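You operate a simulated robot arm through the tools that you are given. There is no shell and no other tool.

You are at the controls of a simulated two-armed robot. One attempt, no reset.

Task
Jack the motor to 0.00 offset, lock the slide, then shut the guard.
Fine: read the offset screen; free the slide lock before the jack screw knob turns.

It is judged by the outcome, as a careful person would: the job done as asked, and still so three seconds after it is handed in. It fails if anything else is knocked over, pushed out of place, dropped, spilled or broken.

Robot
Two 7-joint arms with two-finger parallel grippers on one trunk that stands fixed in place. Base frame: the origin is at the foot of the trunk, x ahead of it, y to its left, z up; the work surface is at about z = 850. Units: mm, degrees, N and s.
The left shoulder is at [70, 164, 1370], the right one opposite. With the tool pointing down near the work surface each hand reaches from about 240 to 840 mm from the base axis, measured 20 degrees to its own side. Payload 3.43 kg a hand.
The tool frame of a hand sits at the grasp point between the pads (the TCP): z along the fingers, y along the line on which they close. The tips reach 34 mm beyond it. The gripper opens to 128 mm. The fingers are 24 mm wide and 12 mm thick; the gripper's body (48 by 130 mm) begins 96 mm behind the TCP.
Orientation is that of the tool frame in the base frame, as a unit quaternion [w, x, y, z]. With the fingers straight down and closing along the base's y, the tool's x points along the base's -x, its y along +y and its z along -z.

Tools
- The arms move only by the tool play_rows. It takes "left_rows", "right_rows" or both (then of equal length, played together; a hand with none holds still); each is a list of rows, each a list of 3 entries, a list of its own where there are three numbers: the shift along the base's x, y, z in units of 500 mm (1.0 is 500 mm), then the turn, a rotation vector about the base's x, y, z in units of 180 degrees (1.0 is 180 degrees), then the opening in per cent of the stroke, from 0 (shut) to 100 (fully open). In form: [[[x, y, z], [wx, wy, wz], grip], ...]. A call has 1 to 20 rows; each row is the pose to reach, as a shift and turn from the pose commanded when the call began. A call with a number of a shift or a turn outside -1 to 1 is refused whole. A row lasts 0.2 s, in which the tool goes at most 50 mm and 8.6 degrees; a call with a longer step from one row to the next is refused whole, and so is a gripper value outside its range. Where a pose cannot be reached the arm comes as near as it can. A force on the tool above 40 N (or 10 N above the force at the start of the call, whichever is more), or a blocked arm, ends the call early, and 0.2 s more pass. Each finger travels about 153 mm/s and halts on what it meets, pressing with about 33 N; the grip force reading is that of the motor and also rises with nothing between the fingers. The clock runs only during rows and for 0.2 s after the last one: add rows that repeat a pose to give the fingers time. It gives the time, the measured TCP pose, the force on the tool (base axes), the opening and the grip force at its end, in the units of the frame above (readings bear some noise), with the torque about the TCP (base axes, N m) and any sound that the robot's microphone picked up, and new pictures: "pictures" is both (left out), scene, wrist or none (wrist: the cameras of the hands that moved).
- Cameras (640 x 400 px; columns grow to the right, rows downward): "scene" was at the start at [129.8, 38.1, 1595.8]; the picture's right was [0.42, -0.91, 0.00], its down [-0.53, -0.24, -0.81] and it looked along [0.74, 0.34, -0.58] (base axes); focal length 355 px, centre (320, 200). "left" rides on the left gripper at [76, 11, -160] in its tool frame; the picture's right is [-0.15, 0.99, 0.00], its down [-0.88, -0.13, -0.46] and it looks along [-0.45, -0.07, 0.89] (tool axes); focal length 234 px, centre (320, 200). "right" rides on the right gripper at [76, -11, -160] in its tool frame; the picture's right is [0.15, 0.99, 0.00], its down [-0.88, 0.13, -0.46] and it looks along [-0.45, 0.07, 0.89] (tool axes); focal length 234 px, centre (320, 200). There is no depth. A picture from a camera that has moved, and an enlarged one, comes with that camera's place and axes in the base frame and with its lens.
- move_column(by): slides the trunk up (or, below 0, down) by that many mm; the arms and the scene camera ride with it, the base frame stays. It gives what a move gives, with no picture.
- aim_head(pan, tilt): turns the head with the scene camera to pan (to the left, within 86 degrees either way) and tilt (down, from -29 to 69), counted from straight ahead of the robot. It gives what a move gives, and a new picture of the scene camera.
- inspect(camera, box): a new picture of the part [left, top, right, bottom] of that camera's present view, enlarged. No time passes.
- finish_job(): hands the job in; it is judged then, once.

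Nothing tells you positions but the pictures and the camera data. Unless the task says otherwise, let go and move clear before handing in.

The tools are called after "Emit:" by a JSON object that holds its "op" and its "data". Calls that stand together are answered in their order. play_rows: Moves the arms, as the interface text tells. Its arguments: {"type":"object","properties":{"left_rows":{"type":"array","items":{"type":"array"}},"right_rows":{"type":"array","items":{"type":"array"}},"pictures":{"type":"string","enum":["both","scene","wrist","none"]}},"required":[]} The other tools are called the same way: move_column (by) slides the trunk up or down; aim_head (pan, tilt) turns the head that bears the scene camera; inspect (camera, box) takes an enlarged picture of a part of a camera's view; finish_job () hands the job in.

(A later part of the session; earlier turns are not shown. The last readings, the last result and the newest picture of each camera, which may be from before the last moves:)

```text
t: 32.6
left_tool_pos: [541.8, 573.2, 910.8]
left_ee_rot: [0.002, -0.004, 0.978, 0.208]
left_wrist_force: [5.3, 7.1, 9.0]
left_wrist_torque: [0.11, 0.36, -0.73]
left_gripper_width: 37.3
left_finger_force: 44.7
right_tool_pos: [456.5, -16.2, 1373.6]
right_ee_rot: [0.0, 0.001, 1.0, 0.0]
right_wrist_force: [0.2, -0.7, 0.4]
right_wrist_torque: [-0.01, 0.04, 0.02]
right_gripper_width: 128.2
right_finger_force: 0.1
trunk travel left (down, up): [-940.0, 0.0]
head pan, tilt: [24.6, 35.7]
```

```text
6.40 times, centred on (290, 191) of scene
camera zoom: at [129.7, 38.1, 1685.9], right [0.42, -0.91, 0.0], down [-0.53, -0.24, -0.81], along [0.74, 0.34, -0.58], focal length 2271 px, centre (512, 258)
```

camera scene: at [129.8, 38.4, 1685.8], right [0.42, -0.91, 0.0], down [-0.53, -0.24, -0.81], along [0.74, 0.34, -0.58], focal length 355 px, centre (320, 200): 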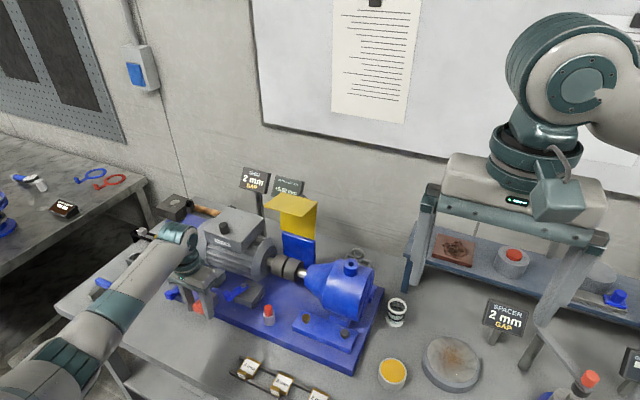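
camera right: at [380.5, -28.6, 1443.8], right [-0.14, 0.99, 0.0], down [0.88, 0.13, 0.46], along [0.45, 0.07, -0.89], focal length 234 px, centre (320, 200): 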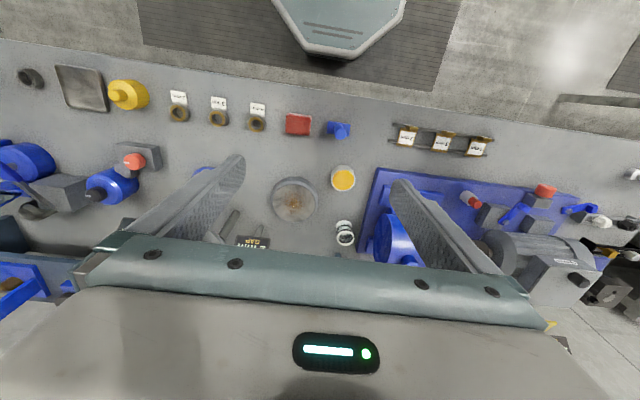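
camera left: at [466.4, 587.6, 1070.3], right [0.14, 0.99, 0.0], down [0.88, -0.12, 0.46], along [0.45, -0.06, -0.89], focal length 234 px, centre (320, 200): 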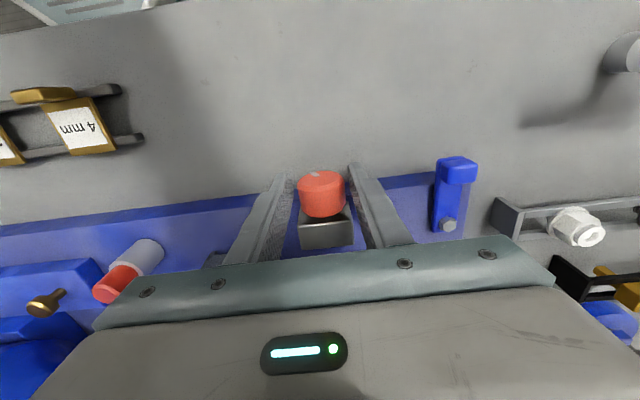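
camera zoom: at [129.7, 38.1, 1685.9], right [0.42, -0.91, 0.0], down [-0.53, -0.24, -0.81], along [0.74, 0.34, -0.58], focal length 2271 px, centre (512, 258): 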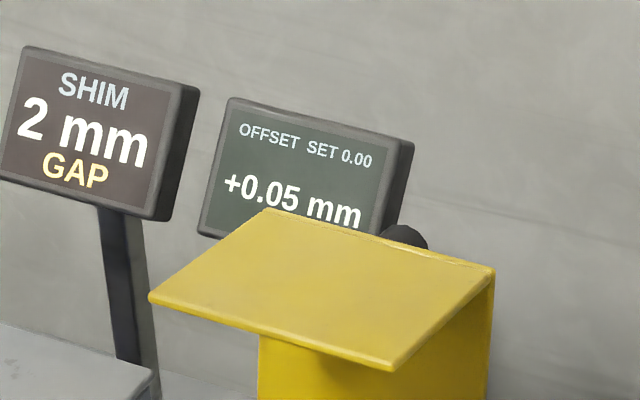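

Emit:
{"op": "play_rows", "data": {"left_rows": [[[0, -0.0006, -0.0003], [0.0111, 0, 0], 10], [[0, -0.0006, -0.0003], [0.0111, 0, 0], 10]], "pictures": "none"}}

Emit:
{"op": "inspect", "data": {"camera": "scene", "box": [240, 160, 340, 222]}}

Emit:
{"op": "inspect", "data": {"camera": "left", "box": [240, 100, 400, 200]}}

```text
t: 33.2
left_tool_pos: [542.1, 573.7, 910.4]
left_ee_rot: [0.002, -0.005, 0.974, 0.225]
left_wrist_force: [7.6, 7.7, 10.0]
left_wrist_torque: [0.12, 0.11, -0.36]
left_gripper_width: 37.2
left_finger_force: 44.8
right_tool_pos: [456.5, -16.5, 1373.6]
right_ee_rot: [0.0, 0.0, 1.0, 0.001]
right_wrist_force: [-0.5, -0.2, -0.3]
right_wrist_torque: [0.0, -0.01, 0.0]
right_gripper_width: 128.0
right_finger_force: 0.1
trunk travel left (down, up): [-940.0, 0.0]
head pan, tilt: [24.6, 35.7]
```

```text
6.40 times, centred on (290, 191) of scene
camera zoom: at [129.9, 38.1, 1685.9], right [0.42, -0.91, 0.0], down [-0.53, -0.24, -0.81], along [0.74, 0.34, -0.58], focal length 2271 px, centre (512, 258)
```

zoom: 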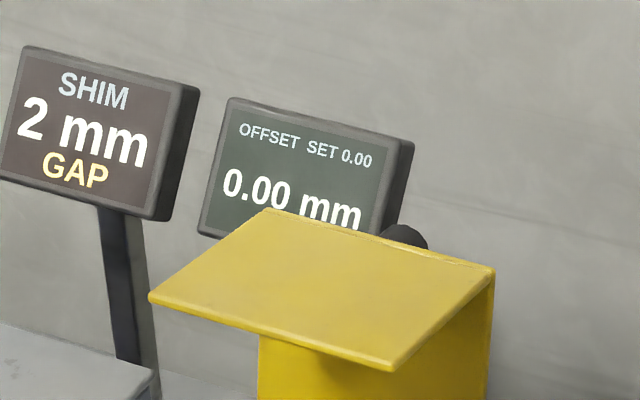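

```text
4.00 times, centred on (320, 150) of left
camera zoom: at [466.5, 511.8, 1058.0], right [0.14, 0.89, 0.44], down [0.88, -0.31, 0.36], along [0.45, 0.34, -0.83], focal length 937 px, centre (320, 400)
```

zoom: 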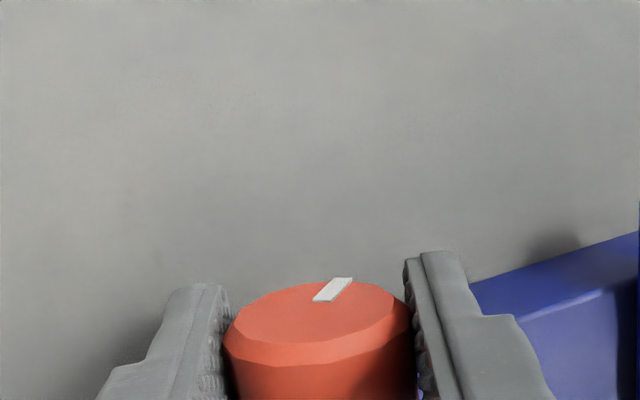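

0.00 just appeared. I'll go about 5° further to sit in the middle of the reading band rather than at its edge.

Emit:
{"op": "play_rows", "data": {"left_rows": [[[0, -0.0008, -0.0004], [0.0139, 0, 0], 10], [[0, -0.0015, -0.0008], [0.0278, 0, 0], 10], [[0, -0.0015, -0.0008], [0.0278, 0, 0], 10], [[0, -0.0015, -0.0008], [0.0278, 0, 0], 10]], "pictures": "none"}}

Emit:
{"op": "inspect", "data": {"camera": "scene", "box": [240, 160, 340, 222]}}

```text
t: 34.2
left_tool_pos: [542.7, 572.4, 910.1]
left_ee_rot: [0.001, -0.005, 0.963, 0.268]
left_wrist_force: [7.9, 8.4, 9.6]
left_wrist_torque: [0.13, -0.09, -0.86]
left_gripper_width: 37.4
left_finger_force: 44.8
right_tool_pos: [456.9, -15.7, 1372.7]
right_ee_rot: [0.0, 0.001, 1.0, 0.0]
right_wrist_force: [-0.3, 0.4, 0.1]
right_wrist_torque: [0.02, 0.0, -0.02]
right_gripper_width: 128.0
right_finger_force: 0.1
trunk travel left (down, up): [-940.0, 0.0]
head pan, tilt: [24.6, 35.7]
```

```text
6.40 times, centred on (290, 191) of scene
camera zoom: at [130.1, 38.2, 1685.9], right [0.42, -0.91, 0.0], down [-0.53, -0.24, -0.81], along [0.74, 0.34, -0.58], focal length 2271 px, centre (512, 258)
```

zoom: 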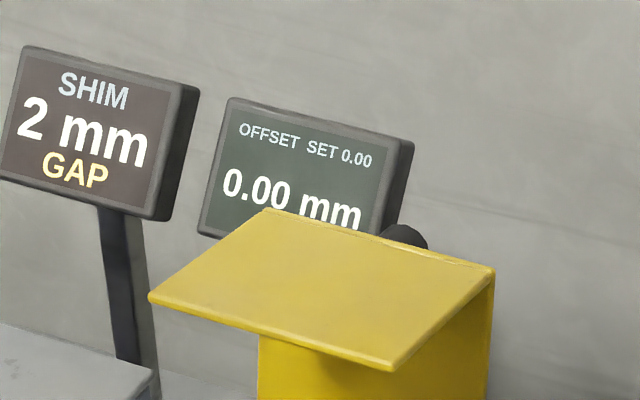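

Emit:
{"op": "play_rows", "data": {"left_rows": [[[0, 0.0012, 0.0007], [0, 0, 0], 10], [[0, 0.0024, 0.0014], [0, 0, 0], 10]], "pictures": "none"}}

```text
t: 34.8
left_tool_pos: [542.4, 571.2, 909.4]
left_ee_rot: [0.002, -0.005, 0.964, 0.268]
left_wrist_force: [7.9, 2.3, 6.8]
left_wrist_torque: [0.04, -0.34, -0.47]
left_gripper_width: 37.4
left_finger_force: 44.5
right_tool_pos: [457.5, -16.5, 1372.5]
right_ee_rot: [0.0, 0.001, 1.0, 0.0]
right_wrist_force: [0.3, 0.5, 0.0]
right_wrist_torque: [-0.01, 0.02, -0.02]
right_gripper_width: 128.1
right_finger_force: 0.1
trunk travel left (down, up): [-940.0, 0.0]
head pan, tilt: [24.6, 35.7]
```

Emit:
{"op": "play_rows", "data": {"left_rows": [[[0, 0.0017, 0.001], [0, 0, 0], 10], [[0, 0.0017, 0.001], [0, 0, 0], 10], [[0, 0.0017, 0.001], [0, 0, 0], 34], [[0, 0.0017, 0.001], [0, 0, 0], 40], [[0, 0.0017, 0.001], [0, 0, 0], 40]], "pictures": "none"}}

Emit:
{"op": "inspect", "data": {"camera": "scene", "box": [240, 160, 340, 222]}}

Emit:
{"op": "inspect", "data": {"camera": "left", "box": [240, 100, 400, 200]}}

```text
t: 36.0
left_tool_pos: [540.6, 574.0, 909.8]
left_ee_rot: [0.001, -0.005, 0.964, 0.267]
left_wrist_force: [-0.7, 0.1, -1.0]
left_wrist_torque: [0.0, -0.01, 0.0]
left_gripper_width: 51.0
left_finger_force: 0.0
right_tool_pos: [456.3, -15.6, 1373.6]
right_ee_rot: [0.0, 0.001, 1.0, 0.0]
right_wrist_force: [-0.1, 0.2, 0.8]
right_wrist_torque: [0.07, -0.02, 0.01]
right_gripper_width: 128.1
right_finger_force: 0.1
trunk travel left (down, up): [-940.0, 0.0]
head pan, tilt: [24.6, 35.7]
```

```text
6.40 times, centred on (290, 191) of scene
camera zoom: at [129.7, 38.1, 1685.8], right [0.42, -0.91, 0.0], down [-0.53, -0.24, -0.81], along [0.74, 0.34, -0.58], focal length 2271 px, centre (512, 258)
```

zoom: 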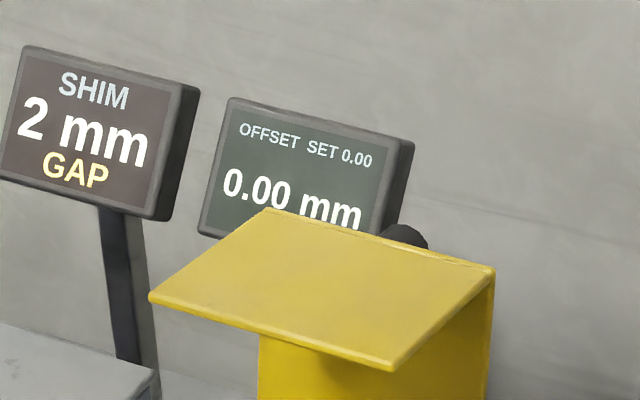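

```text
4.00 times, centred on (320, 150) of left
camera zoom: at [466.0, 500.2, 1052.3], right [0.14, 0.85, 0.51], down [0.88, -0.34, 0.33], along [0.45, 0.41, -0.79], focal length 937 px, centre (320, 400)
```

zoom: 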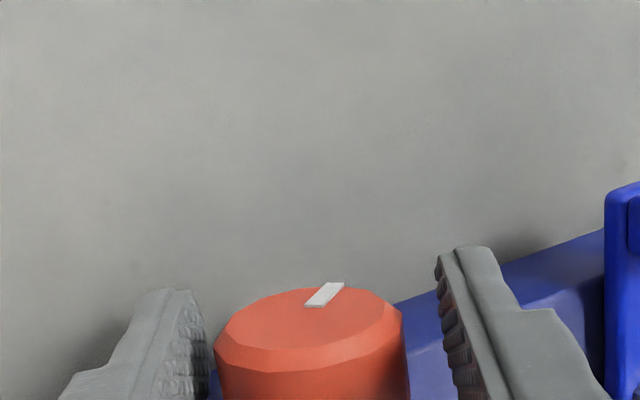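

Emit:
{"op": "play_rows", "data": {"left_rows": [[[0, -0.0052, -0.003], [0, 0, 0], 42], [[0, -0.031, 0.04], [0, 0, 0], 44], [[0, -0.062, 0.091], [0, 0, 0], 44], [[0, -0.09, 0.16], [0, 0, 0], 50], [[0, -0.07, 0.2], [-0.0444, 0, 0], 50], [[0, -0.03, 0.24], [-0.0889, 0, 0], 50], [[0, 0.01, 0.26], [-0.1333, 0, 0], 40], [[0, 0.04, 0.26], [-0.1722, 0, 0], 36]]}}

Emit:
{"op": "inspect", "data": {"camera": "scene", "box": [240, 160, 340, 222]}}

```text
t: 37.8
left_tool_pos: [541.4, 593.5, 1041.0]
left_ee_rot: [0.0, -0.004, 1.0, -0.001]
left_wrist_force: [0.2, 0.4, 0.8]
left_wrist_torque: [-0.01, 0.07, 0.0]
left_gripper_width: 46.2
left_finger_force: 0.0
right_tool_pos: [455.4, -14.9, 1373.9]
right_ee_rot: [0.0, 0.001, 1.0, -0.001]
right_wrist_force: [-0.3, -0.4, -0.1]
right_wrist_torque: [-0.03, -0.02, -0.03]
right_gripper_width: 128.2
right_finger_force: 0.1
trunk travel left (down, up): [-940.0, 0.0]
head pan, tilt: [24.6, 35.7]
camera scene: at [129.9, 39.0, 1685.8], right [0.42, -0.91, 0.0], down [-0.53, -0.24, -0.81], along [0.74, 0.34, -0.58], focal length 355 px, centre (320, 200)
camera left: at [466.2, 604.8, 1200.2], right [0.14, 0.99, 0.0], down [0.88, -0.12, 0.46], along [0.45, -0.06, -0.89], focal length 234 px, centre (320, 200)
```

scene: 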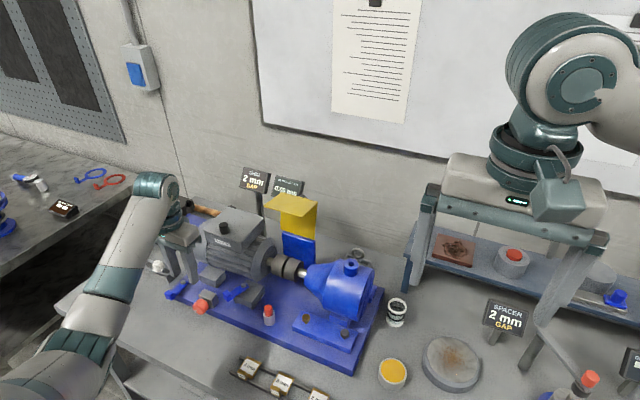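
left: 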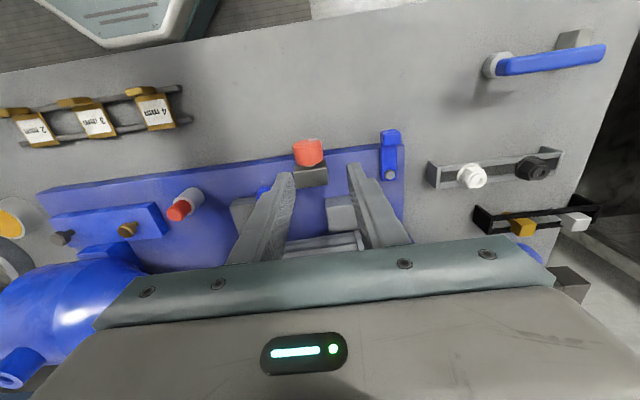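

```text
6.40 times, centred on (290, 191) of scene
camera zoom: at [129.9, 39.0, 1685.8], right [0.42, -0.91, 0.0], down [-0.53, -0.24, -0.81], along [0.74, 0.34, -0.58], focal length 2271 px, centre (512, 258)
```

zoom: 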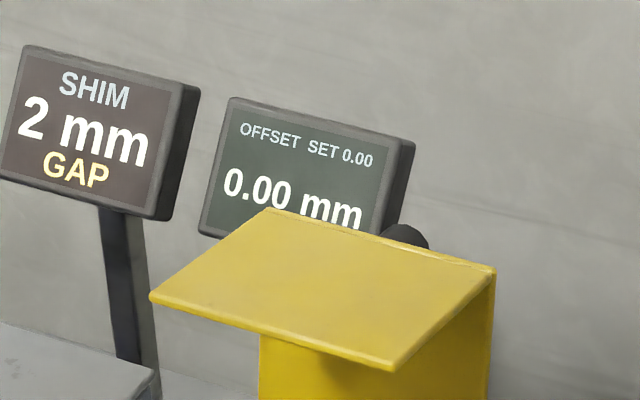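

Emit:
{"op": "play_rows", "data": {"left_rows": [[[0, 0.04, 0.08], [0, 0, 0.01], 36], [[0, 0.08, 0.16], [0, 0, 0.02], 36], [[0, 0.12, 0.24], [0, 0, 0.03], 36], [[0, 0.16, 0.32], [0, 0, 0.036], 36]], "pictures": "none"}}

Emit:
{"op": "move_column", "data": {"by": -190}}

Emit:
{"op": "inspect", "data": {"camera": "left", "box": [240, 80, 400, 200]}}

```text
t: 38.8
left_tool_pos: [539.2, 674.5, 1202.2]
left_ee_rot: [0.0, -0.061, 0.998, -0.001]
left_wrist_force: [0.1, -0.1, 0.8]
left_wrist_torque: [-0.01, 0.06, 0.0]
left_gripper_width: 45.9
left_finger_force: 0.0
right_tool_pos: [454.7, -16.6, 1373.7]
right_ee_rot: [0.001, 0.001, 1.0, -0.001]
right_wrist_force: [-0.2, -0.6, 0.2]
right_wrist_torque: [0.02, -0.06, 0.01]
right_gripper_width: 127.7
right_finger_force: 0.1
trunk travel left (down, up): [-940.0, 0.0]
head pan, tilt: [24.6, 35.7]
```

```text
t: 40.9
left_tool_pos: [540.3, 675.4, 1011.3]
left_ee_rot: [-0.001, -0.062, 0.998, 0.0]
left_wrist_force: [0.1, -0.2, -0.6]
left_wrist_torque: [0.02, 0.01, 0.03]
left_gripper_width: 46.2
left_finger_force: 0.0
right_tool_pos: [455.9, -17.0, 1184.2]
right_ee_rot: [0.0, 0.001, 1.0, 0.0]
right_wrist_force: [0.5, 0.1, -0.8]
right_wrist_torque: [0.0, -0.03, 0.03]
right_gripper_width: 128.0
right_finger_force: 0.0
trunk travel left (down, up): [-750.0, 190.0]
head pan, tilt: [24.6, 35.7]
```

```text
3.33 times, centred on (320, 140) of left
camera zoom: at [464.6, 675.8, 1170.8], right [0.02, 1.0, 0.0], down [0.89, -0.02, 0.46], along [0.46, -0.01, -0.89], focal length 781 px, centre (320, 400)
```

zoom: 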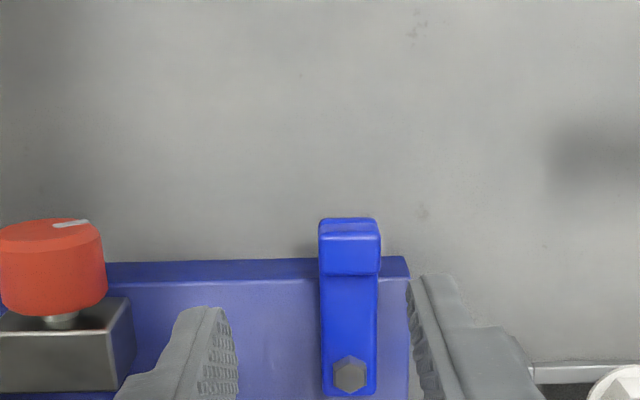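

Emit:
{"op": "play_rows", "data": {"left_rows": [[[0.006, 0.017, 0], [0, 0, -0.039], 34], [[0.006, 0.017, -0.06], [0, 0, -0.039], 30], [[0.006, 0.017, -0.12], [0, 0, -0.039], 30], [[0.006, 0.017, -0.166], [0, 0, -0.039], 30]], "pictures": "none"}}

Emit:
{"op": "inspect", "data": {"camera": "left", "box": [240, 80, 400, 200]}}

Emit:
{"op": "inspect", "data": {"camera": "scene", "box": [100, 190, 200, 260]}}

```text
t: 41.9
left_tool_pos: [543.2, 683.6, 926.7]
left_ee_rot: [0.0, 0.0, 1.0, 0.0]
left_wrist_force: [-0.4, 0.3, -0.4]
left_wrist_torque: [0.03, 0.0, 0.03]
left_gripper_width: 38.4
left_finger_force: 0.1
right_tool_pos: [454.9, -16.1, 1184.9]
right_ee_rot: [0.001, 0.0, 1.0, 0.0]
right_wrist_force: [0.5, 1.0, -0.2]
right_wrist_torque: [-0.01, -0.02, 0.01]
right_gripper_width: 127.8
right_finger_force: 0.1
trunk travel left (down, up): [-750.0, 190.0]
head pan, tilt: [24.6, 35.7]
```

```text
3.33 times, centred on (320, 140) of left
camera zoom: at [468.6, 693.6, 1087.0], right [0.15, 0.99, 0.0], down [0.88, -0.13, 0.46], along [0.45, -0.07, -0.89], focal length 781 px, centre (320, 400)
```

zoom: 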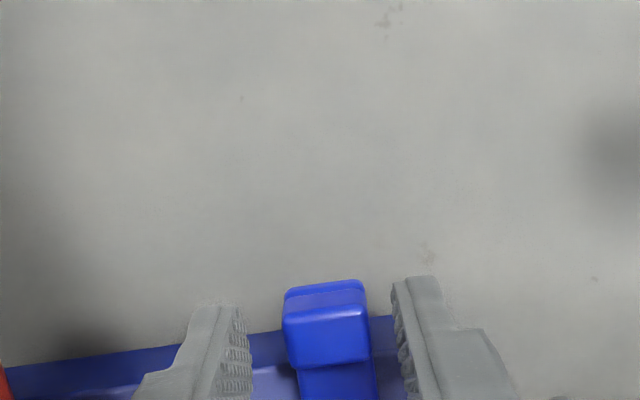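

```text
5.71 times, centred on (150, 225) of scene
camera zoom: at [129.9, 38.3, 1495.9], right [0.42, -0.91, 0.0], down [-0.53, -0.24, -0.81], along [0.74, 0.34, -0.58], focal length 2028 px, centre (1291, 57)
```

zoom: 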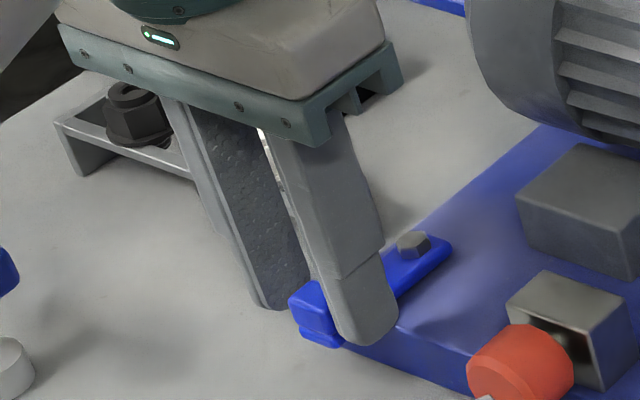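

Emit:
{"op": "play_rows", "data": {"left_rows": [[[0, 0, 0], [0, 0, 0], 25], [[0.0026, 0.0168, 0], [0, 0, -0.0444], 25], [[0.0054, 0.0304, 0], [0, 0, -0.0889], 25], [[0.0102, 0.0434, 0], [0, 0, -0.1333], 25], [[0.0168, 0.0558, 0], [0, 0, -0.1778], 25], [[0.025, 0.067, 0], [0, 0, -0.2222], 25], [[0.0346, 0.0772, 0], [0, 0, -0.2667], 25], [[0.0456, 0.0858, 0], [0, 0, -0.3111], 25], [[0.0578, 0.0926, 0], [0, 0, -0.3556], 25], [[0.0674, 0.0968, 0], [0, 0, -0.3889], 25]], "pictures": "none"}}

Emit:
{"op": "inspect", "data": {"camera": "left", "box": [240, 80, 400, 200]}}

Emit:
{"op": "inspect", "data": {"camera": "scene", "box": [100, 190, 200, 260]}}

```text
t: 44.1
left_tool_pos: [577.5, 731.8, 927.8]
left_ee_rot: [0.0, 0.574, 0.819, 0.0]
left_wrist_force: [-0.6, -0.2, -0.1]
left_wrist_torque: [-0.01, 0.02, 0.01]
left_gripper_width: 32.5
left_finger_force: 0.4
right_tool_pos: [455.6, -15.8, 1183.1]
right_ee_rot: [0.0, 0.001, 1.0, 0.0]
right_wrist_force: [-0.1, -1.4, -0.7]
right_wrist_torque: [0.0, -0.01, 0.02]
right_gripper_width: 128.2
right_finger_force: 0.1
trunk travel left (down, up): [-750.0, 190.0]
head pan, tilt: [24.6, 35.7]
```

```text
3.33 times, centred on (320, 140) of left
camera zoom: at [562.8, 806.5, 1087.6], right [0.98, 0.2, 0.0], down [0.18, -0.87, 0.46], along [0.09, -0.45, -0.89], focal length 781 px, centre (320, 400)
```

zoom: 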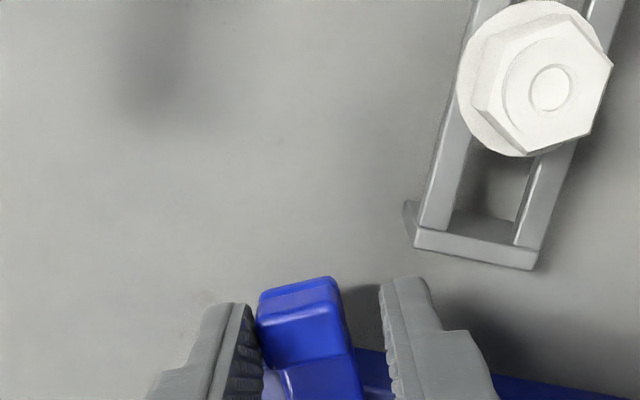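

```text
5.71 times, centred on (150, 225) of scene
camera zoom: at [129.8, 38.0, 1495.8], right [0.42, -0.91, 0.0], down [-0.53, -0.24, -0.81], along [0.74, 0.34, -0.58], focal length 2028 px, centre (1291, 57)
```

zoom: 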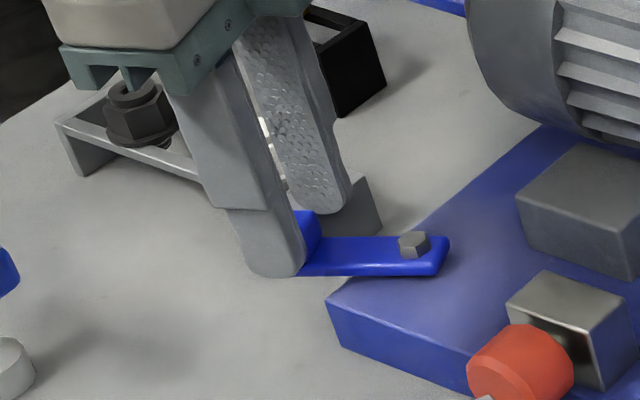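

Emit:
{"op": "play_rows", "data": {"left_rows": [[[0.005, 0.0015, 0], [0, 0, -0.0167], 25], [[0.01, 0.003, 0], [0, 0, -0.0333], 25], [[0.01, 0.003, 0], [0, 0, -0.0333], 25]], "pictures": "none"}}

Emit:
{"op": "inspect", "data": {"camera": "left", "box": [240, 80, 400, 200]}}

Emit:
{"op": "inspect", "data": {"camera": "scene", "box": [100, 190, 200, 260]}}

```text
t: 44.9
left_tool_pos: [583.4, 733.2, 928.0]
left_ee_rot: [0.0, 0.615, 0.788, -0.001]
left_wrist_force: [-0.6, -0.3, 0.7]
left_wrist_torque: [-0.05, 0.04, 0.04]
left_gripper_width: 32.8
left_finger_force: 0.1
right_tool_pos: [456.6, -16.7, 1183.3]
right_ee_rot: [0.0, 0.001, 1.0, 0.0]
right_wrist_force: [-0.2, -0.3, -0.2]
right_wrist_torque: [0.01, -0.01, 0.0]
right_gripper_width: 128.3
right_finger_force: 0.1
trunk travel left (down, up): [-750.0, 190.0]
head pan, tilt: [24.6, 35.7]
```

```text
3.33 times, centred on (320, 140) of left
camera zoom: at [575.5, 808.4, 1087.3], right [1.0, 0.1, 0.0], down [0.09, -0.89, 0.46], along [0.04, -0.45, -0.89], focal length 781 px, centre (320, 400)
```

zoom: 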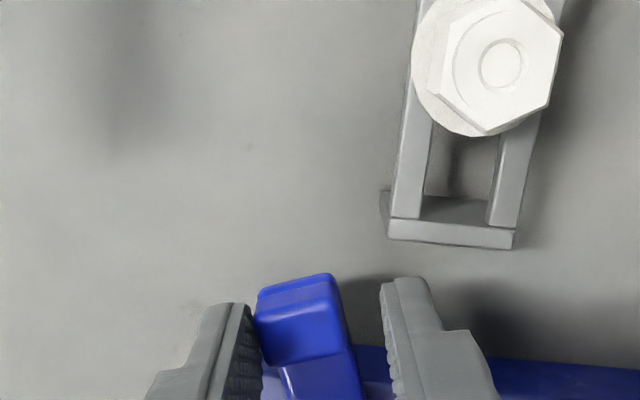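

```text
5.71 times, centred on (150, 225) of scene
camera zoom: at [129.5, 38.0, 1495.9], right [0.42, -0.91, 0.0], down [-0.53, -0.24, -0.81], along [0.74, 0.34, -0.58], focal length 2028 px, centre (1291, 57)
```

zoom: 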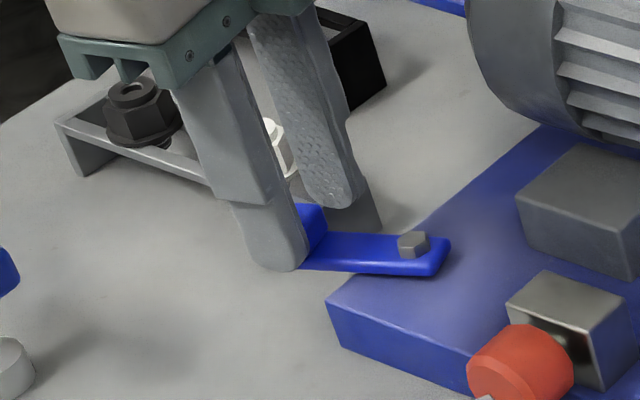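

The lever is back near its starting angle. I'll push a bit further to make sure it is against its locked stop.

Emit:
{"op": "play_rows", "data": {"left_rows": [[[0.005, 0.001, 0], [0, 0, -0.0167], 25], [[0.0102, 0.002, 0], [0, 0, -0.0333], 25], [[0.0102, 0.002, 0], [0, 0, -0.0333], 25]], "pictures": "none"}}

Emit:
{"op": "inspect", "data": {"camera": "left", "box": [240, 80, 400, 200]}}

Emit:
{"op": "inspect", "data": {"camera": "scene", "box": [100, 190, 200, 260]}}

```text
t: 45.7
left_tool_pos: [585.4, 733.5, 929.4]
left_ee_rot: [0.0, 0.655, 0.755, 0.0]
left_wrist_force: [-12.6, -7.4, -3.0]
left_wrist_torque: [-0.2, 0.29, 0.18]
left_gripper_width: 39.3
left_finger_force: 6.5
right_tool_pos: [454.2, -17.0, 1185.5]
right_ee_rot: [0.0, 0.0, 1.0, 0.0]
right_wrist_force: [0.7, 0.5, -0.9]
right_wrist_torque: [-0.03, -0.01, -0.01]
right_gripper_width: 128.0
right_finger_force: 0.2
trunk travel left (down, up): [-750.0, 190.0]
head pan, tilt: [24.6, 35.7]
```

```text
3.33 times, centred on (320, 140) of left
camera zoom: at [586.5, 810.0, 1088.4], right [1.0, -0.01, 0.0], down [-0.01, -0.89, 0.46], along [0.0, -0.46, -0.89], focal length 781 px, centre (320, 400)
```

zoom: 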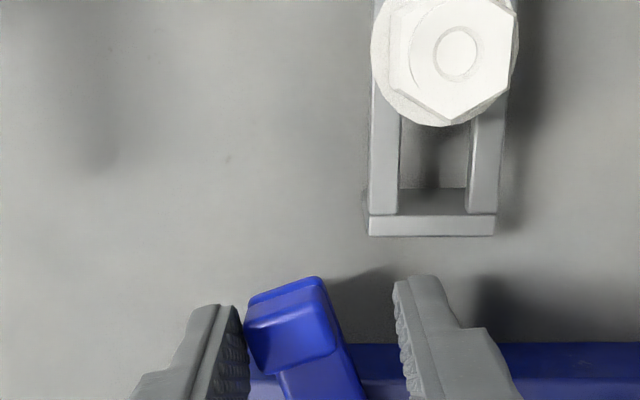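

```text
5.71 times, centred on (150, 225) of scene
camera zoom: at [128.0, 37.3, 1496.0], right [0.42, -0.91, 0.0], down [-0.53, -0.24, -0.81], along [0.74, 0.34, -0.58], focal length 2028 px, centre (1291, 57)
```

zoom: 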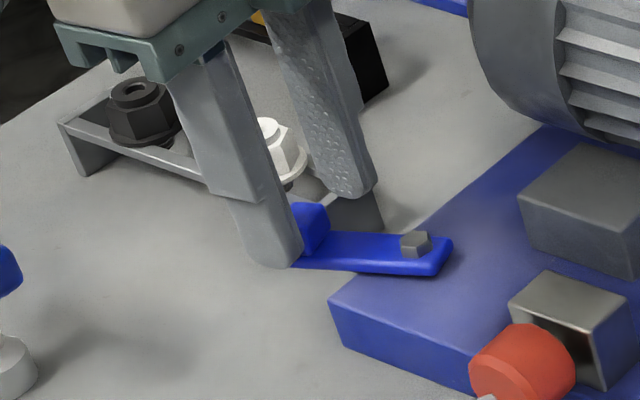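

The lever met its hard stop at the original locked angle. I'll back off a little, lift straight up, and raise the trunk to check the reading and the guard.

Emit:
{"op": "play_rows", "data": {"left_rows": [[[-0.01, -0.004, 0], [0, 0, 0.0333], 34], [[-0.01, -0.004, 0], [0, 0, 0.0333], 36], [[-0.01, -0.004, 0.05], [0, 0, 0.0333], 36], [[-0.01, -0.004, 0.14], [0, 0, 0.0333], 36], [[-0.01, -0.004, 0.23], [0, 0, 0.0333], 36], [[-0.06, -0.02, 0.28], [0, 0, 0.07], 50], [[-0.1, -0.05, 0.32], [0, 0, 0.11], 50], [[-0.14, -0.08, 0.32], [0, 0, 0.15], 50]], "pictures": "none"}}

Emit:
{"op": "move_column", "data": {"by": 190}}

Emit:
{"op": "inspect", "data": {"camera": "scene", "box": [240, 160, 340, 222]}}

Emit:
{"op": "inspect", "data": {"camera": "scene", "box": [140, 150, 400, 320]}}

Emit:
{"op": "inspect", "data": {"camera": "scene", "box": [150, 250, 230, 310]}}

```text
t: 47.5
left_tool_pos: [515.7, 693.8, 1086.9]
left_ee_rot: [0.0, 0.46, 0.888, 0.0]
left_wrist_force: [-0.3, 0.5, 1.0]
left_wrist_torque: [-0.01, -0.01, 0.0]
left_gripper_width: 63.7
left_finger_force: 0.0
right_tool_pos: [456.1, -17.5, 1183.6]
right_ee_rot: [0.0, 0.001, 1.0, 0.0]
right_wrist_force: [0.4, -0.6, 0.0]
right_wrist_torque: [-0.01, -0.02, 0.0]
right_gripper_width: 128.1
right_finger_force: 0.1
trunk travel left (down, up): [-750.0, 190.0]
head pan, tilt: [24.6, 35.7]
```

```text
t: 49.6
left_tool_pos: [517.0, 694.2, 1277.0]
left_ee_rot: [0.0, 0.462, 0.887, 0.0]
left_wrist_force: [-0.6, 0.7, 0.4]
left_wrist_torque: [-0.01, 0.0, 0.01]
left_gripper_width: 64.1
left_finger_force: 0.1
right_tool_pos: [456.5, -16.0, 1372.6]
right_ee_rot: [0.0, 0.001, 1.0, -0.001]
right_wrist_force: [-0.1, -0.9, -0.1]
right_wrist_torque: [0.0, -0.03, 0.02]
right_gripper_width: 128.1
right_finger_force: 0.1
trunk travel left (down, up): [-940.0, 0.0]
head pan, tilt: [24.6, 35.7]
```

```text
6.40 times, centred on (290, 191) of scene
camera zoom: at [129.9, 38.2, 1685.8], right [0.42, -0.91, 0.0], down [-0.53, -0.24, -0.81], along [0.74, 0.34, -0.58], focal length 2271 px, centre (512, 258)
```

zoom: 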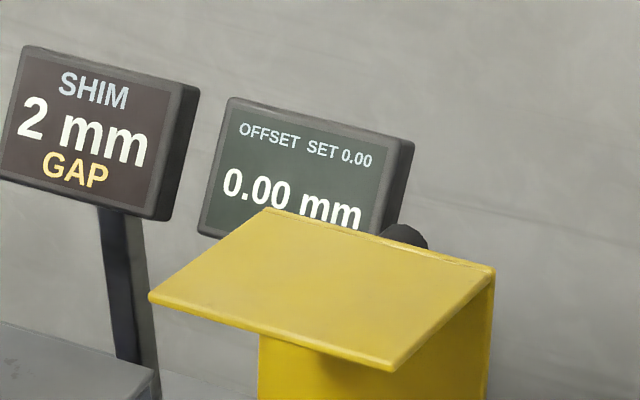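

```text
2.35 times, centred on (270, 235) of scene
camera zoom: at [129.9, 38.2, 1685.8], right [0.42, -0.91, 0.0], down [-0.53, -0.24, -0.81], along [0.74, 0.34, -0.58], focal length 835 px, centre (438, 118)
```

zoom: 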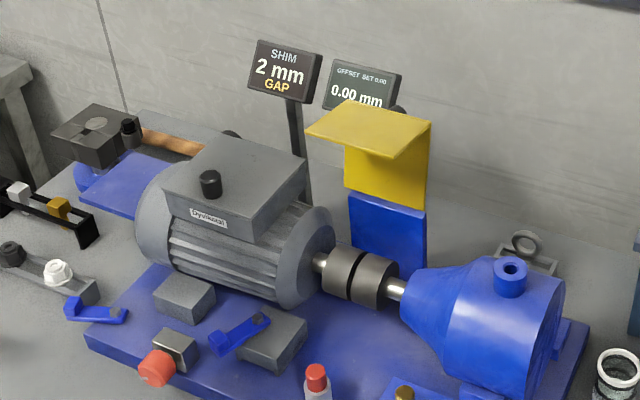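

```text
6.67 times, centred on (190, 280) of scene
camera zoom: at [129.9, 38.2, 1685.8], right [0.42, -0.91, 0.0], down [-0.53, -0.24, -0.81], along [0.74, 0.34, -0.58], focal length 2366 px, centre (1187, -333)
```

zoom: 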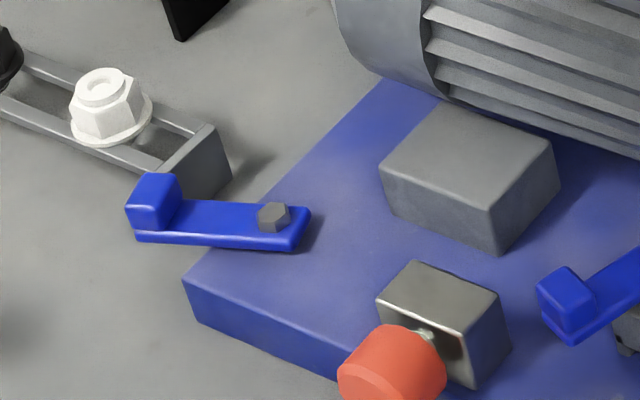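

The offset holds at 0.00 with the slide locked. The guard hinges at its lower rear edge (x ≈ 788, z ≈ 1032), with the flange at z ≈ 1162 pointing toward me. I'll bring the closed left fingers above the flange to push it forward and down.

Emit:
{"op": "play_rows", "data": {"left_rows": [[[0.03, -0.06, 0], [0, 0, 0.03], 30], [[0.07, -0.12, 0], [0, 0, 0.06], 20], [[0.11, -0.18, 0], [0, 0, 0.09], 10], [[0.15, -0.24, 0], [0, 0, 0.12], 0], [[0.19, -0.3, 0], [0, 0, 0.15], 0], [[0.23, -0.36, 0], [0, 0, 0.18], 0], [[0.27, -0.42, 0], [0, 0, 0.21], 0], [[0.31, -0.48, 0], [0, 0, 0.24], 0], [[0.35, -0.54, 0], [0, 0, 0.27], 0], [[0.38, -0.592, 0], [0, 0, 0.306], 0]]}}

Emit:
{"op": "inspect", "data": {"camera": "left", "box": [160, 100, 480, 300]}}

Emit:
{"op": "inspect", "data": {"camera": "scene", "box": [220, 120, 380, 260]}}

```text
t: 51.8
left_tool_pos: [708.6, 397.5, 1276.6]
left_ee_rot: [-0.001, -0.002, 1.0, 0.001]
left_wrist_force: [0.9, -0.1, -0.2]
left_wrist_torque: [0.01, 0.01, 0.02]
left_gripper_width: 0.0
left_finger_force: 32.4
right_tool_pos: [457.7, -17.1, 1373.1]
right_ee_rot: [-0.001, 0.0, 1.0, 0.001]
right_wrist_force: [0.2, -0.9, 0.4]
right_wrist_torque: [0.01, 0.02, 0.0]
right_gripper_width: 128.0
right_finger_force: 0.0
trunk travel left (down, up): [-940.0, 0.0]
head pan, tilt: [24.6, 35.7]
camera scene: at [130.9, 36.4, 1685.8], right [0.42, -0.91, 0.0], down [-0.53, -0.24, -0.81], along [0.74, 0.34, -0.58], focal length 355 px, centre (320, 200)
camera left: at [633.8, 406.9, 1436.8], right [0.14, 0.99, 0.0], down [0.88, -0.13, 0.45], along [0.45, -0.06, -0.89], focal length 234 px, centre (320, 200)
```

scene: 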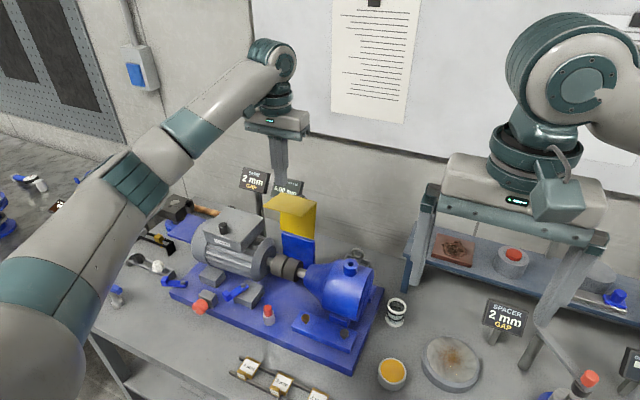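
left: 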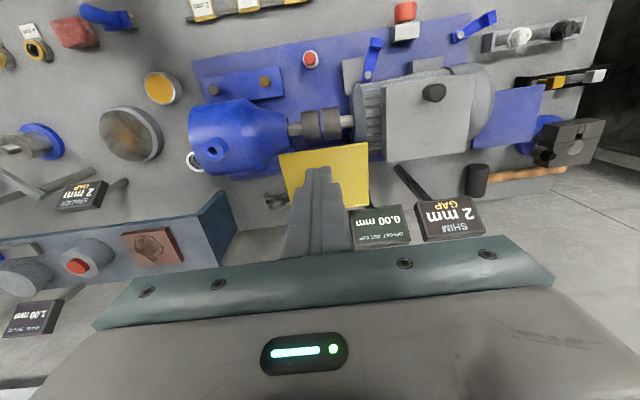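

```text
2.00 times, centred on (320, 200) of left
camera zoom: at [633.8, 406.9, 1436.8], right [0.14, 0.99, 0.0], down [0.88, -0.13, 0.45], along [0.45, -0.06, -0.89], focal length 468 px, centre (320, 200)
```

zoom: 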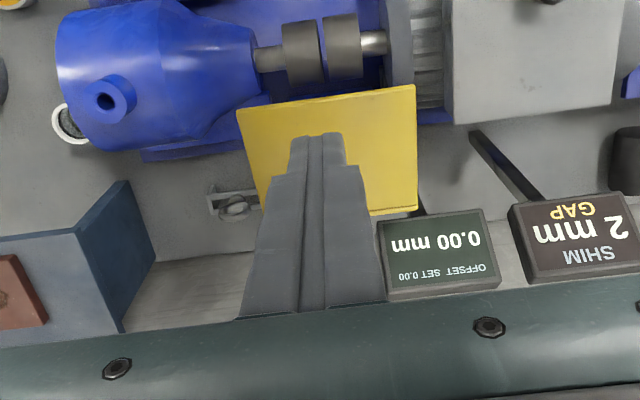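

```text
2.86 times, centred on (300, 190) of scene
camera zoom: at [130.9, 36.4, 1685.8], right [0.42, -0.91, 0.0], down [-0.53, -0.24, -0.81], along [0.74, 0.34, -0.58], focal length 1014 px, centre (377, 229)
```

zoom: 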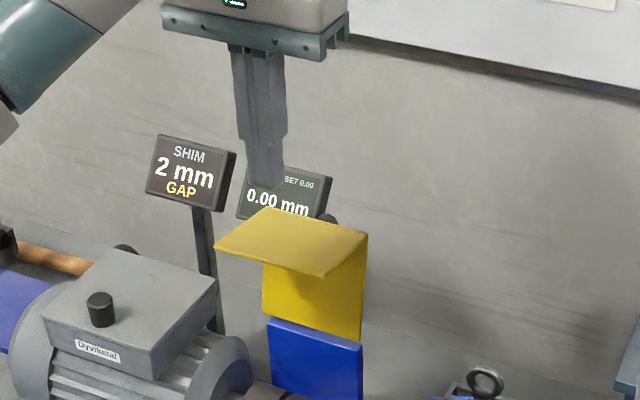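

Emit:
{"op": "play_rows", "data": {"left_rows": [[[0.008, 0.004, -0.07], [0, 0, 0], 0], [[0.015, 0.004, -0.13], [0, 0, 0], 0], [[0.015, 0.004, -0.147], [0, 0, 0], 0]], "pictures": "none"}}

Emit:
{"op": "inspect", "data": {"camera": "left", "box": [160, 100, 480, 300]}}

Emit:
{"op": "inspect", "data": {"camera": "scene", "box": [220, 120, 380, 260]}}

```text
t: 52.6
left_tool_pos: [714.6, 399.5, 1204.0]
left_ee_rot: [0.001, -0.001, 1.0, 0.0]
left_wrist_force: [0.3, -1.0, 0.0]
left_wrist_torque: [0.01, -0.01, 0.0]
left_gripper_width: 0.0
left_finger_force: 33.5
right_tool_pos: [455.7, -15.9, 1375.7]
right_ee_rot: [0.0, 0.0, 1.0, -0.001]
right_wrist_force: [0.9, 1.4, 0.6]
right_wrist_torque: [0.01, -0.01, 0.0]
right_gripper_width: 127.9
right_finger_force: 0.0
trunk travel left (down, up): [-940.0, 0.0]
head pan, tilt: [24.6, 35.7]
```

```text
2.00 times, centred on (320, 200) of left
camera zoom: at [639.2, 409.8, 1363.5], right [0.14, 0.99, 0.0], down [0.88, -0.13, 0.46], along [0.45, -0.07, -0.89], focal length 468 px, centre (320, 200)
```

zoom: 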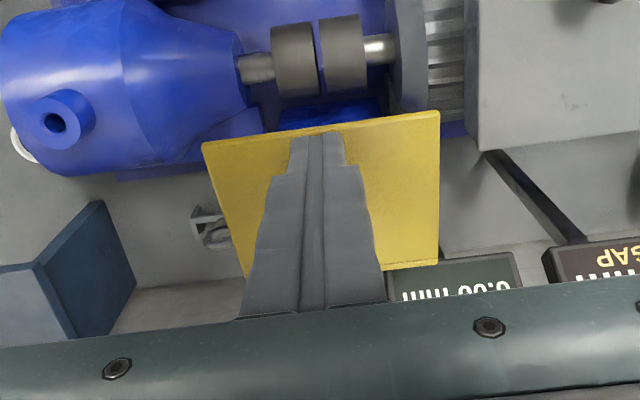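

```text
2.86 times, centred on (300, 190) of scene
camera zoom: at [129.0, 37.9, 1685.9], right [0.42, -0.91, 0.0], down [-0.53, -0.24, -0.81], along [0.74, 0.34, -0.58], focal length 1014 px, centre (377, 229)
```

zoom: 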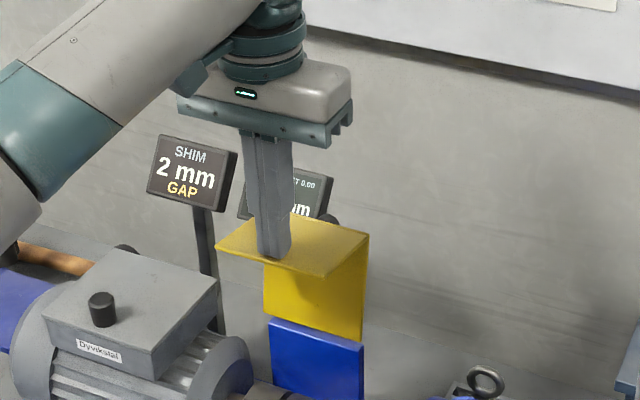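

Emit:
{"op": "play_rows", "data": {"left_rows": [[[0, 0, -0.014], [0, 0, 0], 0], [[-0.016, 0, -0.023], [0, 0, 0], 0], [[-0.033, 0, -0.033], [0, 0, 0], 0], [[-0.05, 0, -0.045], [0, 0, 0], 0], [[-0.066, 0, -0.057], [0, 0, 0], 0], [[-0.08, 0, -0.071], [0, 0, 0], 0], [[-0.094, 0, -0.085], [0, 0, 0], 0]], "pictures": "none"}}

Emit:
{"op": "inspect", "data": {"camera": "left", "box": [160, 100, 480, 300]}}

Emit:
{"op": "inspect", "data": {"camera": "scene", "box": [220, 120, 380, 260]}}

```text
t: 54.2
left_tool_pos: [666.1, 400.0, 1162.0]
left_ee_rot: [0.0, -0.001, 1.0, 0.0]
left_wrist_force: [-6.6, -0.4, 7.1]
left_wrist_torque: [-0.01, 0.15, -0.03]
left_gripper_width: 0.0
left_finger_force: 33.2
right_tool_pos: [454.3, -14.6, 1374.4]
right_ee_rot: [0.001, 0.0, 1.0, 0.0]
right_wrist_force: [0.3, 0.3, 1.0]
right_wrist_torque: [-0.01, 0.01, 0.01]
right_gripper_width: 127.9
right_finger_force: 0.1
trunk travel left (down, up): [-940.0, 0.0]
head pan, tilt: [24.6, 35.7]
```

```text
2.00 times, centred on (320, 200) of left
camera zoom: at [590.1, 410.0, 1321.9], right [0.14, 0.99, 0.0], down [0.88, -0.13, 0.46], along [0.45, -0.06, -0.89], focal length 468 px, centre (320, 200)
```

zoom: 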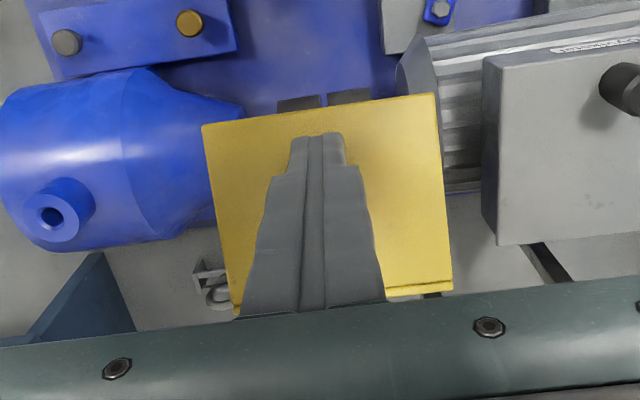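

```text
2.86 times, centred on (300, 190) of scene
camera zoom: at [127.1, 37.8, 1686.1], right [0.42, -0.91, 0.0], down [-0.53, -0.24, -0.81], along [0.74, 0.34, -0.58], focal length 1014 px, centre (377, 229)
```

zoom: 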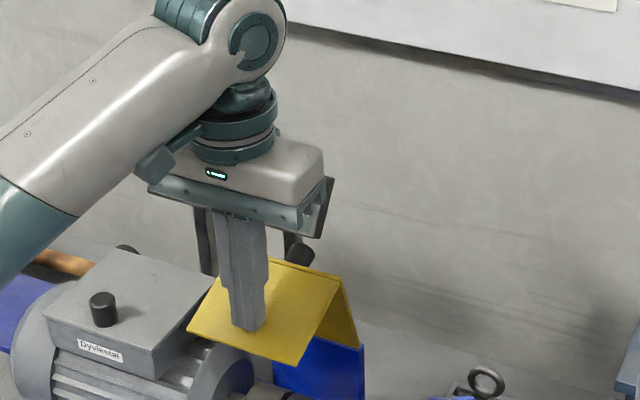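

Emit:
{"op": "play_rows", "data": {"left_rows": [[[-0.0126, 0, -0.0156], [0, 0, 0], 0], [[-0.0244, 0, -0.032], [0, 0, 0], 0], [[-0.0348, 0, -0.0492], [0, 0, 0], 0], [[-0.0442, 0, -0.067], [0, 0, 0], 0], [[-0.0522, 0, -0.0856], [0, 0, 0], 0], [[-0.0588, 0, -0.1044], [0, 0, 0], 0], [[-0.0642, 0, -0.1238], [0, 0, 0], 0], [[-0.068, 0, -0.1436], [0, 0, 0], 0]], "pictures": "none"}}

Emit:
{"op": "inspect", "data": {"camera": "left", "box": [160, 100, 480, 300]}}

Emit:
{"op": "inspect", "data": {"camera": "scene", "box": [200, 140, 380, 300]}}

```text
t: 56.0
left_tool_pos: [631.1, 399.7, 1091.0]
left_ee_rot: [0.001, -0.002, 1.0, 0.0]
left_wrist_force: [-19.6, -1.7, 4.7]
left_wrist_torque: [-0.05, 0.64, -0.02]
left_gripper_width: 0.0
left_finger_force: 33.5
right_tool_pos: [453.1, -15.6, 1374.5]
right_ee_rot: [0.001, 0.001, 1.0, 0.0]
right_wrist_force: [-0.1, 0.1, 0.7]
right_wrist_torque: [-0.01, 0.02, 0.03]
right_gripper_width: 127.9
right_finger_force: 0.0
trunk travel left (down, up): [-940.0, 0.0]
head pan, tilt: [24.6, 35.7]
```

```text
2.00 times, centred on (320, 200) of left
camera zoom: at [554.9, 410.4, 1250.3], right [0.14, 0.99, 0.0], down [0.88, -0.13, 0.46], along [0.45, -0.07, -0.89], focal length 468 px, centre (320, 200)
```

zoom: 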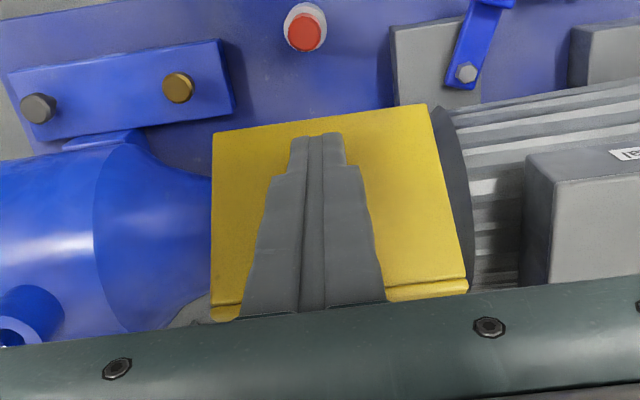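

```text
2.50 times, centred on (290, 220) of scene
camera zoom: at [124.9, 37.8, 1686.2], right [0.42, -0.91, 0.0], down [-0.53, -0.24, -0.81], along [0.74, 0.34, -0.58], focal length 887 px, centre (395, 150)
```

zoom: 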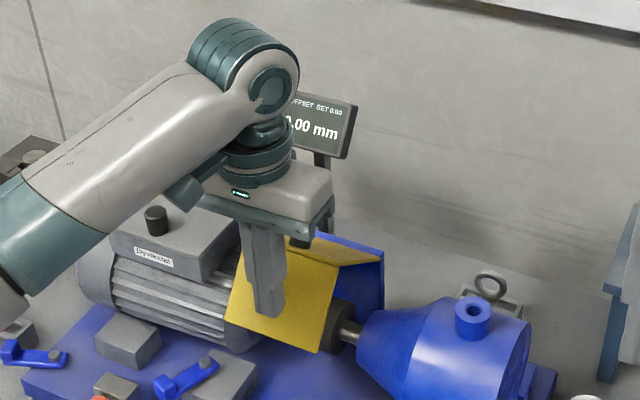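

The guard is past halfway, about 56°. Pushing on its face is getting inefficient, so I'll lift off and press down on top near the bend instead.

Emit:
{"op": "play_rows", "data": {"left_rows": [[[-0.016, 0, 0.01], [0, 0, 0], 0], [[-0.016, 0, 0.08], [0, 0, 0], 0], [[-0.016, 0, 0.16], [0, 0, 0], 0], [[0.05, 0, 0.18], [0, 0, 0], 0], [[0.11, 0, 0.18], [0, 0, 0], 0], [[0.144, 0, 0.16], [0, 0, 0], 0], [[0.144, 0, 0.11], [0, 0, 0], 0]], "pictures": "none"}}

Emit:
{"op": "inspect", "data": {"camera": "left", "box": [160, 100, 480, 300]}}

Emit:
{"op": "inspect", "data": {"camera": "scene", "box": [200, 140, 380, 300]}}

```text
t: 57.6
left_tool_pos: [706.1, 400.4, 1143.4]
left_ee_rot: [-0.001, -0.002, 1.0, 0.0]
left_wrist_force: [0.1, 0.2, 0.9]
left_wrist_torque: [0.0, -0.03, 0.03]
left_gripper_width: 0.3
left_finger_force: 33.5
right_tool_pos: [456.4, -16.3, 1373.3]
right_ee_rot: [0.0, 0.0, 1.0, 0.0]
right_wrist_force: [0.1, -0.5, 0.0]
right_wrist_torque: [-0.02, 0.01, 0.01]
right_gripper_width: 128.0
right_finger_force: 0.0
trunk travel left (down, up): [-940.0, 0.0]
head pan, tilt: [24.6, 35.7]
```

```text
2.00 times, centred on (320, 200) of left
camera zoom: at [631.3, 410.0, 1303.8], right [0.14, 0.99, 0.0], down [0.88, -0.13, 0.46], along [0.45, -0.07, -0.89], focal length 468 px, centre (320, 200)
```

zoom: 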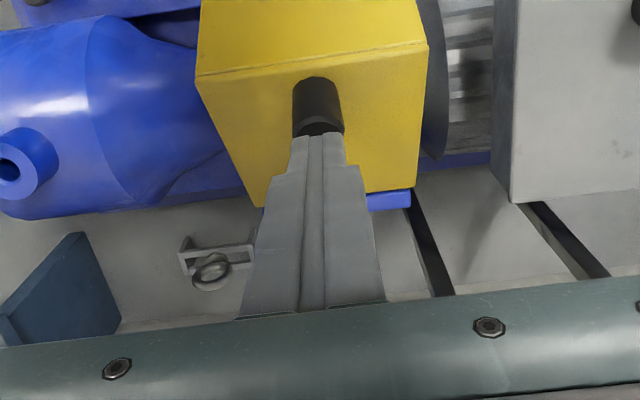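

```text
2.50 times, centred on (290, 220) of scene
camera zoom: at [129.9, 38.5, 1685.8], right [0.42, -0.91, 0.0], down [-0.53, -0.24, -0.81], along [0.74, 0.34, -0.58], focal length 887 px, centre (395, 150)
```

zoom: 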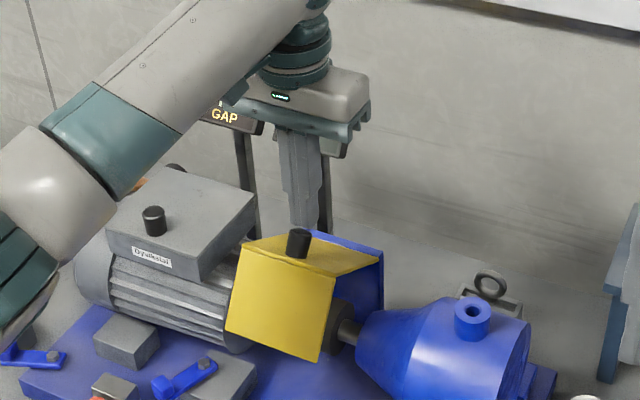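

A black handle sits on the guard panel beneath my fingers. I'll shift sideways and press the panel beside it.

Emit:
{"op": "play_rows", "data": {"left_rows": [[[0, -0.03, 0.01], [0, 0, 0], 0], [[0, -0.058, 0], [0, 0, 0], 0], [[-0.002, -0.058, -0.026], [0, 0, 0], 0], [[-0.011, -0.058, -0.039], [0, 0, 0], 0], [[-0.016, -0.058, -0.05], [0, 0, 0], 0], [[-0.022, -0.058, -0.06], [0, 0, 0], 0], [[-0.027, -0.058, -0.072], [0, 0, 0], 0], [[-0.031, -0.058, -0.083], [0, 0, 0], 0]], "pictures": "none"}}

Emit:
{"op": "inspect", "data": {"camera": "left", "box": [160, 100, 480, 300]}}

Emit:
{"op": "inspect", "data": {"camera": "scene", "box": [200, 140, 380, 300]}}

```text
t: 59.4
left_tool_pos: [690.3, 371.7, 1102.8]
left_ee_rot: [0.0, -0.002, 1.0, 0.0]
left_wrist_force: [0.2, 0.2, -0.8]
left_wrist_torque: [-0.03, 0.02, 0.01]
left_gripper_width: 0.2
left_finger_force: 32.7
right_tool_pos: [456.1, -14.3, 1373.7]
right_ee_rot: [0.0, 0.001, 1.0, 0.0]
right_wrist_force: [-0.1, 0.4, -0.2]
right_wrist_torque: [0.0, -0.01, -0.06]
right_gripper_width: 127.9
right_finger_force: 0.1
trunk travel left (down, up): [-940.0, 0.0]
head pan, tilt: [24.6, 35.7]
```

```text
2.00 times, centred on (320, 200) of left
camera zoom: at [615.0, 381.6, 1262.4], right [0.14, 0.99, 0.0], down [0.88, -0.13, 0.46], along [0.45, -0.06, -0.89], focal length 468 px, centre (320, 200)
```

zoom: 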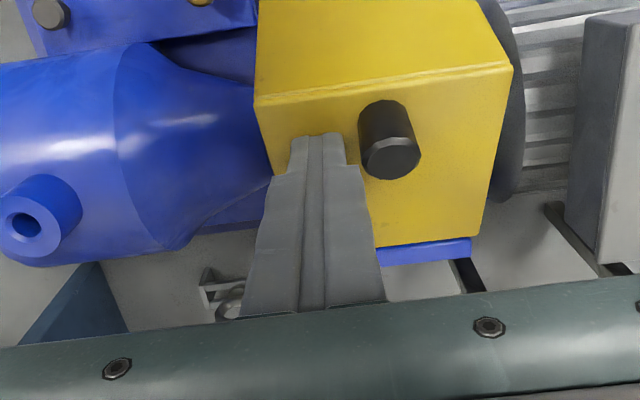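

```text
2.50 times, centred on (290, 220) of scene
camera zoom: at [129.8, 38.0, 1685.8], right [0.42, -0.91, 0.0], down [-0.53, -0.24, -0.81], along [0.74, 0.34, -0.58], focal length 887 px, centre (395, 150)
```

zoom: 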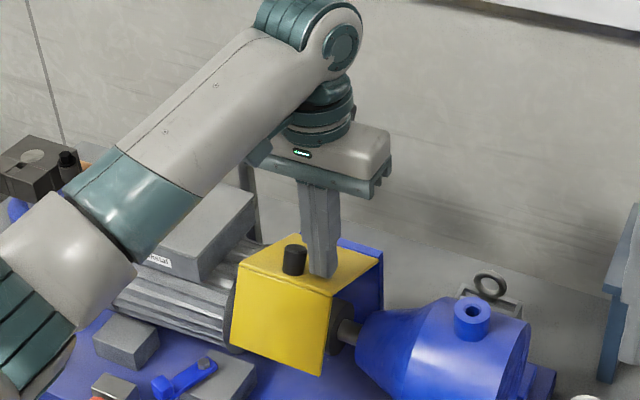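

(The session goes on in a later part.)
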